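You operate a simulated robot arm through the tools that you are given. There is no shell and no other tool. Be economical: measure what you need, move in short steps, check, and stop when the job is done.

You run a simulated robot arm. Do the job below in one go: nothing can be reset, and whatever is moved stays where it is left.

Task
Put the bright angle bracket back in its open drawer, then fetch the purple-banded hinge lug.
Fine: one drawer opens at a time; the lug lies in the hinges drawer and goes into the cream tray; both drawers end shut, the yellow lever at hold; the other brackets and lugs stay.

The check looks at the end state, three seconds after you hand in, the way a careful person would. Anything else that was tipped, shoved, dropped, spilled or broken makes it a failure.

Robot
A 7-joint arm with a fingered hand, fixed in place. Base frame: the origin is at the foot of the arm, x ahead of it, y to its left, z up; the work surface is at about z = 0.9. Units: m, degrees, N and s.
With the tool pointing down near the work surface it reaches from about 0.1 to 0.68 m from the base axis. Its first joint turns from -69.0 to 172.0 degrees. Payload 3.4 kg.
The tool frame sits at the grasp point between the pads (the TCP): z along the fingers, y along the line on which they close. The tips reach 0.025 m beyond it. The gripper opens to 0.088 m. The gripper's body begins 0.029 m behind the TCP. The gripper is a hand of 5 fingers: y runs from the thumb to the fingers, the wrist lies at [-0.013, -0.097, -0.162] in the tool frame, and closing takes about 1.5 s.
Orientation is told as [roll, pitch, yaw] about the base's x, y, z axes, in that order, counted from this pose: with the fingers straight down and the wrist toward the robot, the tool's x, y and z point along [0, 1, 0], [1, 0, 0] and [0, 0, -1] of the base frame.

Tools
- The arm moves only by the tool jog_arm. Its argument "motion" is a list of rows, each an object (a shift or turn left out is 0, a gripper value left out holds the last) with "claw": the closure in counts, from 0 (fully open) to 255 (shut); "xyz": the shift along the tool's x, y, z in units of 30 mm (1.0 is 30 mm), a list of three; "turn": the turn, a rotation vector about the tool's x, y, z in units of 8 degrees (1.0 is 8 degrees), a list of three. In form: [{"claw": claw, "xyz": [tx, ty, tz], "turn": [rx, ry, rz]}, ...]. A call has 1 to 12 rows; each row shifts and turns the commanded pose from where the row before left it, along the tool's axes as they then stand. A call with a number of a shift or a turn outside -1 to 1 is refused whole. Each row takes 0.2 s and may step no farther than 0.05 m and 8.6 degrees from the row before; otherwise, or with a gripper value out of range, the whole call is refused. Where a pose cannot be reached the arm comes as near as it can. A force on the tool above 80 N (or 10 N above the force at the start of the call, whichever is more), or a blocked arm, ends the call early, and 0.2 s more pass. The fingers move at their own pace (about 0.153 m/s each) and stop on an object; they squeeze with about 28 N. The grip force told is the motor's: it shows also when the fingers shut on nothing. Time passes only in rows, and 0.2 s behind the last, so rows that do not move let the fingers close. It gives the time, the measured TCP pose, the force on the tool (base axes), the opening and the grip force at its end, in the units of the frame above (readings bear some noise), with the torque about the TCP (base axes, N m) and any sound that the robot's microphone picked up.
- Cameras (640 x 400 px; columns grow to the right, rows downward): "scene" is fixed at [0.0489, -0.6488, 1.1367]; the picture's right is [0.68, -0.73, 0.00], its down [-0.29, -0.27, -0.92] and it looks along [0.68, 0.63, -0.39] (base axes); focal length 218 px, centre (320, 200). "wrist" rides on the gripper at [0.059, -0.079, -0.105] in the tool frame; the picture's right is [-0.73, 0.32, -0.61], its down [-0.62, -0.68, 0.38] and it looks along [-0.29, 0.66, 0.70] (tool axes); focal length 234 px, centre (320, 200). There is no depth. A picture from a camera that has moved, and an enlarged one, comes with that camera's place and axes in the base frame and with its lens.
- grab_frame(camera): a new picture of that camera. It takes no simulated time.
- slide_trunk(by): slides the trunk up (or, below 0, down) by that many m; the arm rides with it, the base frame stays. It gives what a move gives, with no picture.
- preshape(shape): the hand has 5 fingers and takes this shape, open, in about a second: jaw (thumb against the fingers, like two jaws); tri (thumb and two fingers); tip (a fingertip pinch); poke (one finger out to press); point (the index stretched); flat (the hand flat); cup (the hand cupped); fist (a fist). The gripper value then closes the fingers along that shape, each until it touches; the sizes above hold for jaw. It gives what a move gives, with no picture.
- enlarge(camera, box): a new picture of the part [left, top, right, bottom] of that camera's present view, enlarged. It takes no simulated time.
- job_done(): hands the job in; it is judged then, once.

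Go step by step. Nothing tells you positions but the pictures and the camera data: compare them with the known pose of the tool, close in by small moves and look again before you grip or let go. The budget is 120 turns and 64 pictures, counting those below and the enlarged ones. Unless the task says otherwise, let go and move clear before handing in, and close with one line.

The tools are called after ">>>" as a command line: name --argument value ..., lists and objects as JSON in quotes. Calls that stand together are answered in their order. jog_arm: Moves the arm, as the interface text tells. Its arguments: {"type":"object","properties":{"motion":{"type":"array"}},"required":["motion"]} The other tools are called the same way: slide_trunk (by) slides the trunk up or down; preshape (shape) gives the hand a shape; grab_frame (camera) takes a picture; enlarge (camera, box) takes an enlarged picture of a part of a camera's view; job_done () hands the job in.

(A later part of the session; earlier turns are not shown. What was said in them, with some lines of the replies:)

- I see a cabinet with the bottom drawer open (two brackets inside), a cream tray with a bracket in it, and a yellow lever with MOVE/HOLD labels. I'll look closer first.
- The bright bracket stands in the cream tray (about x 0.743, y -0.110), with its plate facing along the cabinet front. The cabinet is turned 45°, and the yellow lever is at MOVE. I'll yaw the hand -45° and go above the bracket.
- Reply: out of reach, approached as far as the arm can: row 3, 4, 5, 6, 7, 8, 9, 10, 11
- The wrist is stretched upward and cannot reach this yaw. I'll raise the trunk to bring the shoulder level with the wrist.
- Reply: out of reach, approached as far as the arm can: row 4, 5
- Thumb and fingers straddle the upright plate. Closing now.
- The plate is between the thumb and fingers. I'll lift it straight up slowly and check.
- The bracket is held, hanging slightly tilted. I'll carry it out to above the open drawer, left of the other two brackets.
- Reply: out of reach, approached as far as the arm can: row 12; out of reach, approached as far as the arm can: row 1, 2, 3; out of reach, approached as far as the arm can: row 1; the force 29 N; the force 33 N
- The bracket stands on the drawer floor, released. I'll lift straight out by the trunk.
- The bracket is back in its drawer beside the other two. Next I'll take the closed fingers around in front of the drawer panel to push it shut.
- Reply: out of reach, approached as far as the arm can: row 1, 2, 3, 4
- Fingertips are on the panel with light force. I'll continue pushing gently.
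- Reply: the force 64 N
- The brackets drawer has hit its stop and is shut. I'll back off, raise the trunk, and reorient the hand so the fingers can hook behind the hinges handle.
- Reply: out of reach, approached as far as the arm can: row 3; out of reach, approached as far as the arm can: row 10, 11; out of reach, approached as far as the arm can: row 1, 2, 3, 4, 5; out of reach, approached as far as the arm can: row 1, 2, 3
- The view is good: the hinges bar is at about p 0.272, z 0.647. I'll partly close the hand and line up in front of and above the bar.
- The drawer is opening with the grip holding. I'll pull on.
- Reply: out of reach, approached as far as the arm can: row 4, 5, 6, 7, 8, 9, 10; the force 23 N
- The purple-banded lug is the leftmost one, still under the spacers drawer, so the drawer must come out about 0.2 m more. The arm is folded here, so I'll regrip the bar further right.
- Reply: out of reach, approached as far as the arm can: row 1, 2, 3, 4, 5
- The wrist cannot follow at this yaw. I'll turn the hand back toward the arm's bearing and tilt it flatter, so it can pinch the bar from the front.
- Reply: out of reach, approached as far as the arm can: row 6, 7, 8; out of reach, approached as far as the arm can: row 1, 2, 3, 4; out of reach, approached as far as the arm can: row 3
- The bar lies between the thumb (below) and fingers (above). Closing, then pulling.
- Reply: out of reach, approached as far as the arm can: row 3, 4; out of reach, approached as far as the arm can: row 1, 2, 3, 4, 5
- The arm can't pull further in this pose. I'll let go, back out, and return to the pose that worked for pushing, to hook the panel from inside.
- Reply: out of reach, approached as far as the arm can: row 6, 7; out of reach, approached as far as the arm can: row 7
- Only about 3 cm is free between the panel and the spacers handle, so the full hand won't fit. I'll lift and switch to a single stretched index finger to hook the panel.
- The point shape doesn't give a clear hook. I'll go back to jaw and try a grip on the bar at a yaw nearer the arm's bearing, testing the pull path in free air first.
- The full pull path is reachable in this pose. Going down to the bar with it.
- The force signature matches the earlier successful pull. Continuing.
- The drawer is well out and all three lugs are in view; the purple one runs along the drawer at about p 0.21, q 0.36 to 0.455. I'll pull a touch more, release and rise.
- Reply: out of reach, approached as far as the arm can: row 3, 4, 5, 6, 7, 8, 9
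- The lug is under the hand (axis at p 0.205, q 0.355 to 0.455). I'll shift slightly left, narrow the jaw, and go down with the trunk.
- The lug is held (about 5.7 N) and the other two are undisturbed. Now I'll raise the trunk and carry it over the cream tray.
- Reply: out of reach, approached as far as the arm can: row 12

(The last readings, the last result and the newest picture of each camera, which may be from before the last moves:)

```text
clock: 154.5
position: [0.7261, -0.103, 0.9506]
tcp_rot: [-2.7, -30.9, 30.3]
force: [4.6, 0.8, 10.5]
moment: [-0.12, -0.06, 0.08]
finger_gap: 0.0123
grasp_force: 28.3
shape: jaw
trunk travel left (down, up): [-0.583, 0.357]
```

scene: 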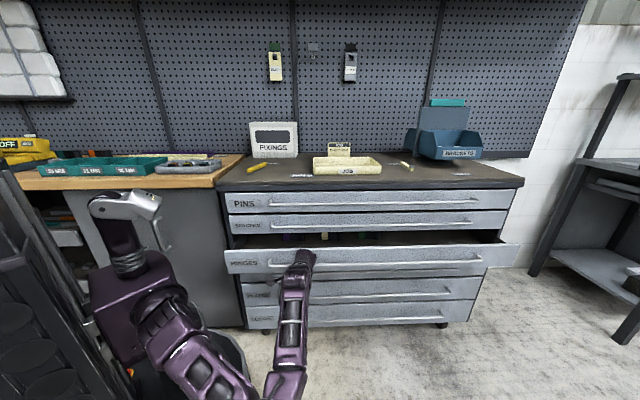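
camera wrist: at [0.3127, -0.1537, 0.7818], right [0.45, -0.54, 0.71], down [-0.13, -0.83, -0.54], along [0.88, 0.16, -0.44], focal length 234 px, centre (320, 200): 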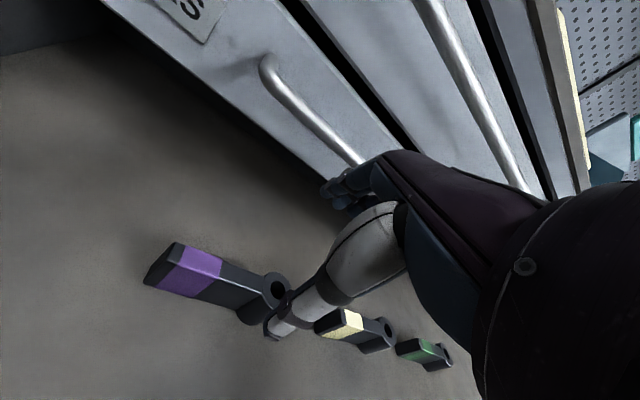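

>>> enlarge --camera "scene" --box '[235, 120, 415, 200]'

```text
3.56 times, centred on (325, 160) of scene
camera zoom: at [0.0489, -0.6488, 1.1367], right [0.68, -0.73, 0.0], down [-0.29, -0.27, -0.92], along [0.68, 0.63, -0.39], focal length 774 px, centre (302, 342)
```

zoom: 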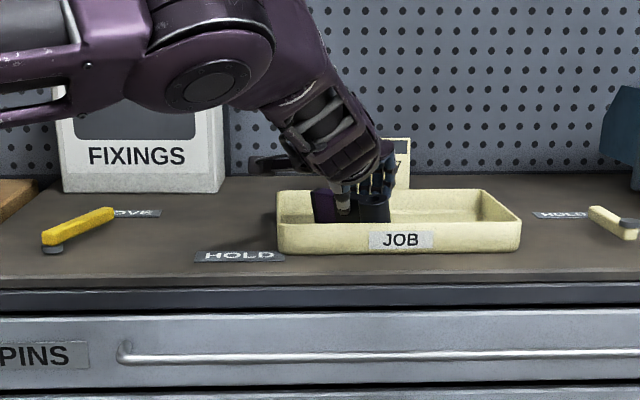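

The lug is inside the tray and resting on its floor. Releasing gently and lifting.

>>> jog_arm --motion '[{"claw": 230}, {"claw": 200}, {"claw": 170}, {"claw": 140}, {"claw": 110}, {"claw": 80}, {"claw": 60}, {}, {}]'

>>> slide_trunk --by 0.14

```text
clock: 156.5
position: [0.7268, -0.1031, 0.9496]
tcp_rot: [-2.5, -30.7, 30.1]
force: [0.5, -0.1, 2.8]
moment: [-0.04, 0.04, -0.03]
finger_gap: 0.0663
grasp_force: 0.1
shape: jaw
trunk travel left (down, up): [-0.583, 0.357]
```

```text
clock: 158.1
position: [0.7257, -0.1039, 1.0881]
tcp_rot: [-2.6, -30.6, 30.2]
force: [-0.2, -0.9, 0.3]
moment: [0.02, -0.02, 0.02]
finger_gap: 0.0671
grasp_force: 0.2
shape: jaw
trunk travel left (down, up): [-0.723, 0.217]
```

The lug stays in the tray. Next I'll go back to the hinges handle with the pose that pulled it, grip, and push it shut.

>>> jog_arm --motion '[{"xyz": [-0.1, -0.8, -0.6]}, {"xyz": [-0.18, -0.85, -0.5]}, {"xyz": [-0.18, -0.85, -0.5]}, {"xyz": [-0.18, -0.85, -0.5]}, {"xyz": [-0.18, -0.85, -0.5]}, {"xyz": [-0.18, -0.85, -0.5]}, {"xyz": [-0.18, -0.85, -0.5]}, {"xyz": [-0.18, -0.85, -0.5]}, {}]'

>>> jog_arm --motion '[{"claw": 0, "turn": [1, 0, 0]}, {"turn": [1, 0, 0]}, {"turn": [1, 0, 0]}, {"turn": [0.8, 0, 0]}, {"turn": [0, 0, 1]}, {"turn": [0, 0, 1]}, {"turn": [0, 0, 1]}, {"turn": [0, 0, 1]}, {"turn": [0, 0, 1]}, {}]'

```text
clock: 160.1
position: [0.5379, -0.2527, 1.0899]
tcp_rot: [-2.7, -30.6, 30.1]
force: [-0.6, 0.3, 0.1]
moment: [-0.02, 0.03, 0.03]
finger_gap: 0.0671
grasp_force: 0.1
shape: jaw
trunk travel left (down, up): [-0.723, 0.217]
```

```text
clock: 162.3
position: [0.5361, -0.2541, 1.0922]
tcp_rot: [-1.5, -1.6, -11.2]
force: [0.1, 1.0, 0.0]
moment: [0.01, 0.01, 0.01]
finger_gap: 0.0881
grasp_force: 0.1
shape: jaw
trunk travel left (down, up): [-0.723, 0.217]
```

>>> jog_arm --motion '[{"turn": [-1, 0, 0]}, {"turn": [-1, 0, 0]}, {"turn": [-1, 0, 0]}, {"turn": [-1, 0, 0]}, {"turn": [-1, 0, 0]}, {"turn": [-0.4, 0, 0]}, {}]'

>>> jog_arm --motion '[{"xyz": [-0.75, -0.08, -0.68]}, {"xyz": [-0.75, -0.08, -0.68]}, {"xyz": [-0.75, -0.08, -0.68]}, {"xyz": [-0.75, -0.08, -0.68]}, {"xyz": [-0.75, -0.08, -0.68]}, {"xyz": [-0.75, -0.08, -0.68]}, {"xyz": [-0.75, -0.08, -0.68]}, {"xyz": [-0.75, -0.08, -0.68]}, {"xyz": [-0.75, -0.08, -0.68]}, {"xyz": [-0.75, -0.08, -0.68]}, {"xyz": [-0.75, -0.08, -0.68]}, {}]'

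```text
clock: 163.9
position: [0.5374, -0.2551, 1.0938]
tcp_rot: [-1.7, -29.2, -10.2]
force: [0.0, -0.9, 0.0]
moment: [0.0, -0.05, 0.01]
finger_gap: 0.0877
grasp_force: 0.2
shape: jaw
out of reach, approached as far as the arm can: row 4, 5, 6
trunk travel left (down, up): [-0.723, 0.217]
```

```text
clock: 166.5
position: [0.3631, -0.4669, 1.2817]
tcp_rot: [-1.8, -29.2, -10.1]
force: [0.7, -0.8, -0.4]
moment: [0.01, 0.02, 0.01]
finger_gap: 0.0881
grasp_force: 0.0
shape: jaw
trunk travel left (down, up): [-0.723, 0.217]
```

>>> jog_arm --motion '[{"turn": [-0.95, 0, 0]}, {"turn": [-0.95, 0, 0]}, {"xyz": [-0.04, -0.76, -0.02]}, {"xyz": [-0.04, -0.76, -0.02]}, {"xyz": [-0.04, -0.76, -0.02]}, {}]'

```text
clock: 167.9
position: [0.3107, -0.4604, 1.2366]
tcp_rot: [-2.1, -44.3, -9.6]
force: [-0.1, -0.4, 0.8]
moment: [0.0, 0.02, -0.02]
finger_gap: 0.0882
grasp_force: 0.1
shape: jaw
trunk travel left (down, up): [-0.723, 0.217]
```

>>> slide_trunk --by -0.4

>>> slide_trunk --by -0.181

```text
clock: 171.8
position: [0.3114, -0.4601, 0.8376]
tcp_rot: [-2.1, -44.3, -9.6]
force: [0.0, 0.0, 0.2]
moment: [-0.02, 0.03, 0.0]
finger_gap: 0.088
grasp_force: 0.0
shape: jaw
trunk travel left (down, up): [-0.323, 0.617]
```

```text
clock: 173.8
position: [0.3119, -0.4615, 0.6546]
tcp_rot: [-2.1, -44.2, -9.5]
force: [-0.4, -0.1, 0.2]
moment: [0.01, 0.02, 0.01]
finger_gap: 0.0882
grasp_force: 0.0
shape: jaw
trunk travel left (down, up): [-0.142, 0.798]
```

>>> jog_arm --motion '[{"xyz": [0.6, 0.3, 0.3]}, {"xyz": [0.6, 0.3, 0.3]}, {"xyz": [0.6, 0.28, 0.32]}, {}, {"claw": 150}, {"claw": 220}, {"claw": 255}, {}, {}, {}, {}]'

```text
clock: 176.2
position: [0.359, -0.4134, 0.6552]
tcp_rot: [-2.2, -44.5, -9.4]
force: [9.2, 0.2, 15.1]
moment: [-0.1, -0.43, 0.04]
finger_gap: 0.0032
grasp_force: 28.3
shape: jaw
trunk travel left (down, up): [-0.142, 0.798]
```

>>> jog_arm --motion '[{"claw": 100}, {"claw": 0}, {}, {}, {"xyz": [0.12, -0.08, 0.2]}, {}]'

>>> jog_arm --motion '[{"claw": 150}, {"claw": 220}, {"claw": 255}, {}, {}, {}, {}]'

```text
clock: 177.6
position: [0.3613, -0.41, 0.6461]
tcp_rot: [-2.2, -44.2, -9.5]
force: [1.0, 0.8, 0.4]
moment: [0.0, -0.01, 0.01]
finger_gap: 0.0878
grasp_force: 0.1
shape: jaw
trunk travel left (down, up): [-0.142, 0.798]
```

```text
clock: 179.2
position: [0.3637, -0.4111, 0.646]
tcp_rot: [-2.2, -44.2, -9.5]
force: [3.3, 8.6, -10.4]
moment: [-0.03, -0.12, 0.27]
finger_gap: 0.0154
grasp_force: 27.8
shape: jaw
trunk travel left (down, up): [-0.142, 0.798]
```

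Firm grip on the bar. Pushing the drawer in.

>>> jog_arm --motion '[{"xyz": [0.2, 0.1, 0.1]}, {"xyz": [0.3, 0.15, 0.15]}, {"xyz": [0.36, 0.18, 0.18]}, {"xyz": [0.36, 0.18, 0.18]}, {"xyz": [0.36, 0.18, 0.18]}, {"xyz": [0.36, 0.18, 0.18]}, {"xyz": [0.36, 0.18, 0.18]}, {"xyz": [0.36, 0.18, 0.18]}, {"xyz": [0.36, 0.18, 0.18]}, {"xyz": [0.36, 0.18, 0.18]}, {"xyz": [0.36, 0.18, 0.18]}, {"xyz": [0.36, 0.18, 0.18]}]'

>>> jog_arm --motion '[{"xyz": [0.36, 0.18, 0.18]}, {"xyz": [0.36, 0.18, 0.18]}, {"xyz": [0.36, 0.18, 0.18]}, {"xyz": [0.36, 0.18, 0.18]}, {"xyz": [0.36, 0.18, 0.18]}, {"xyz": [0.36, 0.18, 0.18]}, {"xyz": [0.3, 0.15, 0.15]}]'

```text
clock: 181.8
position: [0.4712, -0.3075, 0.6425]
tcp_rot: [-2.1, -44.4, -9.4]
force: [-11.4, 7.3, -2.5]
moment: [-0.07, -0.11, 0.08]
finger_gap: 0.0166
grasp_force: 28.0
shape: jaw
trunk travel left (down, up): [-0.142, 0.798]
```

```text
clock: 183.4
position: [0.5342, -0.2467, 0.6408]
tcp_rot: [-2.1, -44.3, -9.1]
force: [-10.3, 1.2, -2.2]
moment: [-0.21, -0.14, -0.01]
finger_gap: 0.0167
grasp_force: 28.2
shape: jaw
out of reach, approached as far as the arm can: row 7
trunk travel left (down, up): [-0.142, 0.798]
```

>>> jog_arm --motion '[{"xyz": [0.25, 0.125, 0.125]}, {"xyz": [0.25, 0.125, 0.125]}, {"xyz": [0.25, 0.125, 0.125]}, {"xyz": [0.25, 0.125, 0.125]}]'

```text
clock: 184.4
position: [0.5583, -0.2144, 0.6359]
tcp_rot: [-2.0, -44.1, -9.6]
force: [4.1, -11.2, -9.4]
moment: [-0.08, -0.05, -0.04]
finger_gap: 0.0127
grasp_force: 28.5
shape: jaw
out of reach, approached as far as the arm can: row 1, 2
trunk travel left (down, up): [-0.142, 0.798]
```

>>> jog_arm --motion '[{"xyz": [0.2, 0.14, 0.06]}, {"xyz": [0.2, 0.14, 0.06]}, {"xyz": [0.2, 0.12, 0.08]}]'

```text
clock: 185.2
position: [0.5745, -0.199, 0.637]
tcp_rot: [-2.2, -43.9, -9.5]
force: [4.4, -7.4, -21.0]
moment: [0.14, 0.05, 0.04]
finger_gap: 0.0129
grasp_force: 29.0
shape: jaw
trunk travel left (down, up): [-0.142, 0.798]
```

>>> jog_arm --motion '[{"xyz": [0.15, 0.06, 0.09]}, {"xyz": [0.15, 0.06, 0.09]}, {"xyz": [0.1, 0.04, 0.06]}, {}]'

```text
clock: 186.2
position: [0.5831, -0.192, 0.638]
tcp_rot: [-1.9, -44.1, -10.1]
force: [-18.7, -22.0, -19.2]
moment: [0.03, 0.03, -0.33]
finger_gap: 0.0136
grasp_force: 28.2
shape: jaw
trunk travel left (down, up): [-0.142, 0.798]
```

>>> jog_arm --motion '[{"xyz": [0.12, 0.06, 0.06]}, {"xyz": [0.12, 0.06, 0.06]}, {}]'

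```text
clock: 187.0
position: [0.5855, -0.1914, 0.6392]
tcp_rot: [-1.7, -44.3, -11.1]
force: [-55.8, -48.0, -14.8]
moment: [-0.1, 0.01, -0.84]
finger_gap: 0.015
grasp_force: 28.0
shape: jaw
trunk travel left (down, up): [-0.142, 0.798]
```

The drawer has hit its stop (about 70 N) and is shut. I'll open the hand moderately and slide back along its own axis.

>>> jog_arm --motion '[{"xyz": [-0.08, -0.04, -0.04], "claw": 180}, {"claw": 90}, {}, {}, {"xyz": [0, 0, -0.2]}, {"xyz": [0, 0, -0.5]}, {"xyz": [0, 0, -0.9]}, {"xyz": [0, 0, -0.9]}, {"xyz": [0, 0, -0.9]}, {"xyz": [-0.5, -0.3, -0.3]}, {"xyz": [-0.7, -0.35, -0.35]}, {"xyz": [-0.7, -0.35, -0.35]}]'

```text
clock: 189.6
position: [0.4661, -0.2147, 0.7134]
tcp_rot: [-2.1, -44.4, -9.6]
force: [-0.2, 0.5, 0.5]
moment: [-0.01, 0.02, -0.03]
finger_gap: 0.0569
grasp_force: 0.1
shape: jaw
trunk travel left (down, up): [-0.142, 0.798]
```

Next is the yellow lever. I'll raise the trunk, close the hand, and point it straight down at yaw -45°.

>>> slide_trunk --by 0.42

>>> jog_arm --motion '[{"claw": 255, "turn": [1, 0, 0]}, {"turn": [1, 0, 0]}, {"turn": [1, 0, 0]}, {"turn": [1, 0, 0]}, {"turn": [1, 0, 0]}, {"turn": [0.5, 0, 0]}, {"turn": [0, 0, 1]}, {"turn": [0, 0, 1]}, {"turn": [0, 0, 1]}, {"turn": [0, 0, 1]}, {"turn": [0, 0, 0.4]}, {}]'

```text
refused: 0.42 is not a number from -0.4 to 0.4
```

```text
clock: 192.2
position: [0.4653, -0.2163, 0.7143]
tcp_rot: [-1.0, -1.2, -46.3]
force: [-0.5, 0.4, -0.5]
moment: [0.0, 0.0, 0.01]
finger_gap: 0.0001
grasp_force: 28.2
shape: jaw
trunk travel left (down, up): [-0.142, 0.798]
```

>>> slide_trunk --by 0.4

>>> jog_arm --motion '[{"xyz": [0.9, -0.74, 0]}, {"xyz": [0.9, -0.74, 0]}, {"xyz": [0.9, -0.74, 0]}, {"xyz": [0.9, -0.74, 0]}, {"xyz": [0.9, -0.74, 0]}, {"xyz": [0.9, -0.74, 0]}, {"xyz": [0.9, -0.74, 0]}, {"xyz": [0.9, -0.74, 0]}, {"xyz": [0.9, -0.74, 0]}, {"xyz": [0.9, -0.74, 0]}, {"xyz": [0.9, -0.74, 0]}, {"xyz": [0.9, -0.74, 0]}]'

```text
clock: 196.0
position: [0.4653, -0.2163, 1.1137]
tcp_rot: [-1.0, -1.2, -46.3]
force: [0.3, 0.0, 0.5]
moment: [0.01, 0.0, -0.03]
finger_gap: 0.0001
grasp_force: 27.9
shape: jaw
trunk travel left (down, up): [-0.542, 0.398]
```

```text
clock: 198.8
position: [0.4973, 0.0847, 1.093]
tcp_rot: [2.2, 1.4, -48.7]
force: [0.0, -0.8, -0.2]
moment: [-0.02, -0.02, -0.01]
finger_gap: 0.0
grasp_force: 28.4
shape: jaw
out of reach, approached as far as the arm can: row 9, 10, 11, 12
trunk travel left (down, up): [-0.542, 0.398]
stopped in row 12: the arm was blocked; the commanded pose is now the measured one
```

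>>> jog_arm --motion '[{"turn": [0, 0, -1]}, {"turn": [0, 0, -1]}, {"turn": [0, 0, -1]}, {"turn": [0, 0, -1]}, {"turn": [0, 0, -1]}, {"turn": [0, 0, -1]}, {}]'

>>> jog_arm --motion '[{"xyz": [0.9, 0, 0]}, {"xyz": [0.9, 0, 0]}, {"xyz": [0.9, 0, 0]}, {"xyz": [0.9, 0, 0]}, {"xyz": [0.8, 0, 0]}, {}]'

```text
clock: 200.4
position: [0.4949, 0.0879, 1.0901]
tcp_rot: [2.1, -0.6, -0.4]
force: [0.6, -0.6, 0.1]
moment: [0.0, 0.03, 0.02]
finger_gap: 0.0002
grasp_force: 27.7
shape: jaw
trunk travel left (down, up): [-0.542, 0.398]
```

```text
clock: 201.8
position: [0.4991, 0.2184, 1.0946]
tcp_rot: [2.2, -0.5, -0.5]
force: [0.0, -1.3, 1.1]
moment: [0.0, 0.0, -0.02]
finger_gap: 0.0
grasp_force: 28.3
shape: jaw
trunk travel left (down, up): [-0.542, 0.398]
```

>>> slide_trunk --by -0.14

>>> slide_trunk --by -0.023

```text
clock: 203.5
position: [0.4977, 0.2186, 0.9548]
tcp_rot: [2.2, -0.6, -0.5]
force: [-0.5, 0.4, 0.7]
moment: [0.04, 0.01, -0.02]
finger_gap: 0.0
grasp_force: 27.8
shape: jaw
trunk travel left (down, up): [-0.402, 0.538]
```

```text
clock: 204.2
position: [0.4977, 0.2188, 0.933]
tcp_rot: [2.2, -0.6, -0.5]
force: [0.7, 0.2, -0.7]
moment: [-0.04, -0.01, -0.02]
finger_gap: 0.0
grasp_force: 28.3
shape: jaw
trunk travel left (down, up): [-0.379, 0.561]
```

>>> jog_arm --motion '[{"xyz": [-0.53, 0.11, 0]}, {"xyz": [-0.53, 0.11, 0]}, {"xyz": [-0.53, 0.11, 0]}, {}]'

>>> jog_arm --motion '[{"xyz": [-0.38, 0.13, 0]}, {"xyz": [-0.38, 0.13, 0]}, {"xyz": [-0.38, 0.13, 0]}, {}]'

```text
clock: 205.2
position: [0.5076, 0.1728, 0.9304]
tcp_rot: [2.2, -0.6, -0.5]
force: [-0.5, 0.0, 0.9]
moment: [-0.01, -0.02, -0.01]
finger_gap: 0.0002
grasp_force: 28.4
shape: jaw
trunk travel left (down, up): [-0.379, 0.561]
```

```text
clock: 206.2
position: [0.5193, 0.1375, 0.9292]
tcp_rot: [2.1, -0.5, -0.5]
force: [-0.7, 2.0, 0.6]
moment: [-0.07, 0.05, -0.02]
finger_gap: 0.0
grasp_force: 28.3
shape: jaw
trunk travel left (down, up): [-0.379, 0.561]
```

>>> jog_arm --motion '[{"xyz": [-0.3, 0, 0]}, {"xyz": [-0.3, -0.03, 0]}, {"xyz": [-0.27, -0.04, 0]}, {}]'

>>> jog_arm --motion '[{"xyz": [-0.25, -0.12, 0]}, {"xyz": [-0.25, -0.12, 0]}, {"xyz": [-0.23, -0.11, 0]}, {}]'

```text
clock: 207.2
position: [0.5161, 0.1108, 0.9278]
tcp_rot: [2.0, -0.6, -0.5]
force: [0.6, 0.9, 0.2]
moment: [0.03, -0.01, -0.01]
finger_gap: 0.0001
grasp_force: 28.0
shape: jaw
trunk travel left (down, up): [-0.379, 0.561]
```

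```text
clock: 208.2
position: [0.5064, 0.0891, 0.9276]
tcp_rot: [2.1, -0.6, -0.6]
force: [1.5, 1.9, 0.3]
moment: [-0.04, -0.01, 0.04]
finger_gap: 0.0002
grasp_force: 28.1
shape: jaw
trunk travel left (down, up): [-0.379, 0.561]
```

>>> jog_arm --motion '[{"xyz": [-0.2, -0.22, 0]}, {"xyz": [-0.2, -0.22, 0]}, {}]'

>>> jog_arm --motion '[{"xyz": [-0.15, -0.2, 0]}, {}]'

```text
clock: 209.0
position: [0.493, 0.083, 0.9259]
tcp_rot: [2.1, -0.6, -0.3]
force: [7.6, 28.9, 8.0]
moment: [0.03, -0.15, 0.42]
finger_gap: 0.0003
grasp_force: 28.1
shape: jaw
trunk travel left (down, up): [-0.379, 0.561]
```

```text
clock: 209.6
position: [0.4869, 0.081, 0.9272]
tcp_rot: [2.2, -0.6, -0.2]
force: [9.2, 38.4, 10.4]
moment: [0.3, -0.2, 0.67]
finger_gap: 0.0002
grasp_force: 27.8
shape: jaw
trunk travel left (down, up): [-0.379, 0.561]
```

The lever met a firm stop. I'll back away and raise the hand clear, then use the last picture to check everything.

>>> jog_arm --motion '[{"xyz": [0.3, 0.3, 0]}, {"xyz": [0.5, 0.3, -0.5]}, {"xyz": [0.5, 0, -0.9]}, {"xyz": [0.5, 0, -0.9]}, {}]'

>>> slide_trunk --by 0.2

>>> jog_arm --motion '[{"xyz": [0.9, 0, 0]}, {"xyz": [0.9, 0, 0]}, {"xyz": [0.9, 0, 0]}, {"xyz": [0.9, 0, 0]}, {}]'

>>> enlarge --camera "scene" --box '[205, 125, 445, 275]'

```text
clock: 210.8
position: [0.506, 0.1246, 0.9994]
tcp_rot: [2.1, -0.6, -0.6]
force: [0.2, 0.1, 0.2]
moment: [0.01, 0.03, -0.01]
finger_gap: 0.0001
grasp_force: 28.4
shape: jaw
trunk travel left (down, up): [-0.379, 0.561]
```

```text
clock: 212.9
position: [0.5045, 0.1246, 1.1994]
tcp_rot: [2.3, -0.6, -0.5]
force: [-0.3, -1.0, 0.2]
moment: [0.02, -0.02, -0.02]
finger_gap: 0.0
grasp_force: 27.6
shape: jaw
trunk travel left (down, up): [-0.579, 0.361]
```

```text
clock: 214.3
position: [0.5201, 0.1841, 1.2167]
tcp_rot: [5.8, -0.3, -4.1]
force: [0.0, 0.8, -0.2]
moment: [0.0, 0.01, 0.0]
finger_gap: 0.0004
grasp_force: 28.3
shape: jaw
out of reach, approached as far as the arm can: row 4
trunk travel left (down, up): [-0.579, 0.361]
stopped in row 5: the arm was blocked; the commanded pose is now the measured one
```

```text
2.67 times, centred on (325, 200) of scene
camera zoom: at [0.0489, -0.6488, 1.1367], right [0.68, -0.73, 0.0], down [-0.29, -0.27, -0.92], along [0.68, 0.63, -0.39], focal length 581 px, centre (307, 200)
```

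zoom: 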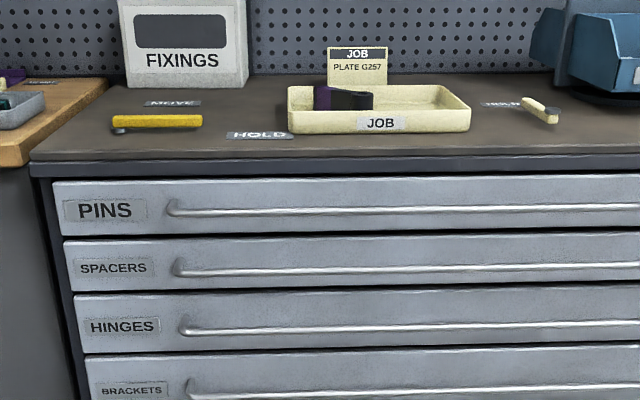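

The last picture shows both drawers shut, the purple lug lying in the cream tray, and the lever pointing at HOLD. The hand is clear, so I'm handing in.

>>> job_done

```text
The job is handed in.
```

The bright bracket is back in its drawer and the purple-banded lug is in the cream tray. Both drawers are shut and the yellow lever is at hold. The arm reported a blocked move while going to the lever and again while clearing away from it; I saw nothing moved in the last picture.
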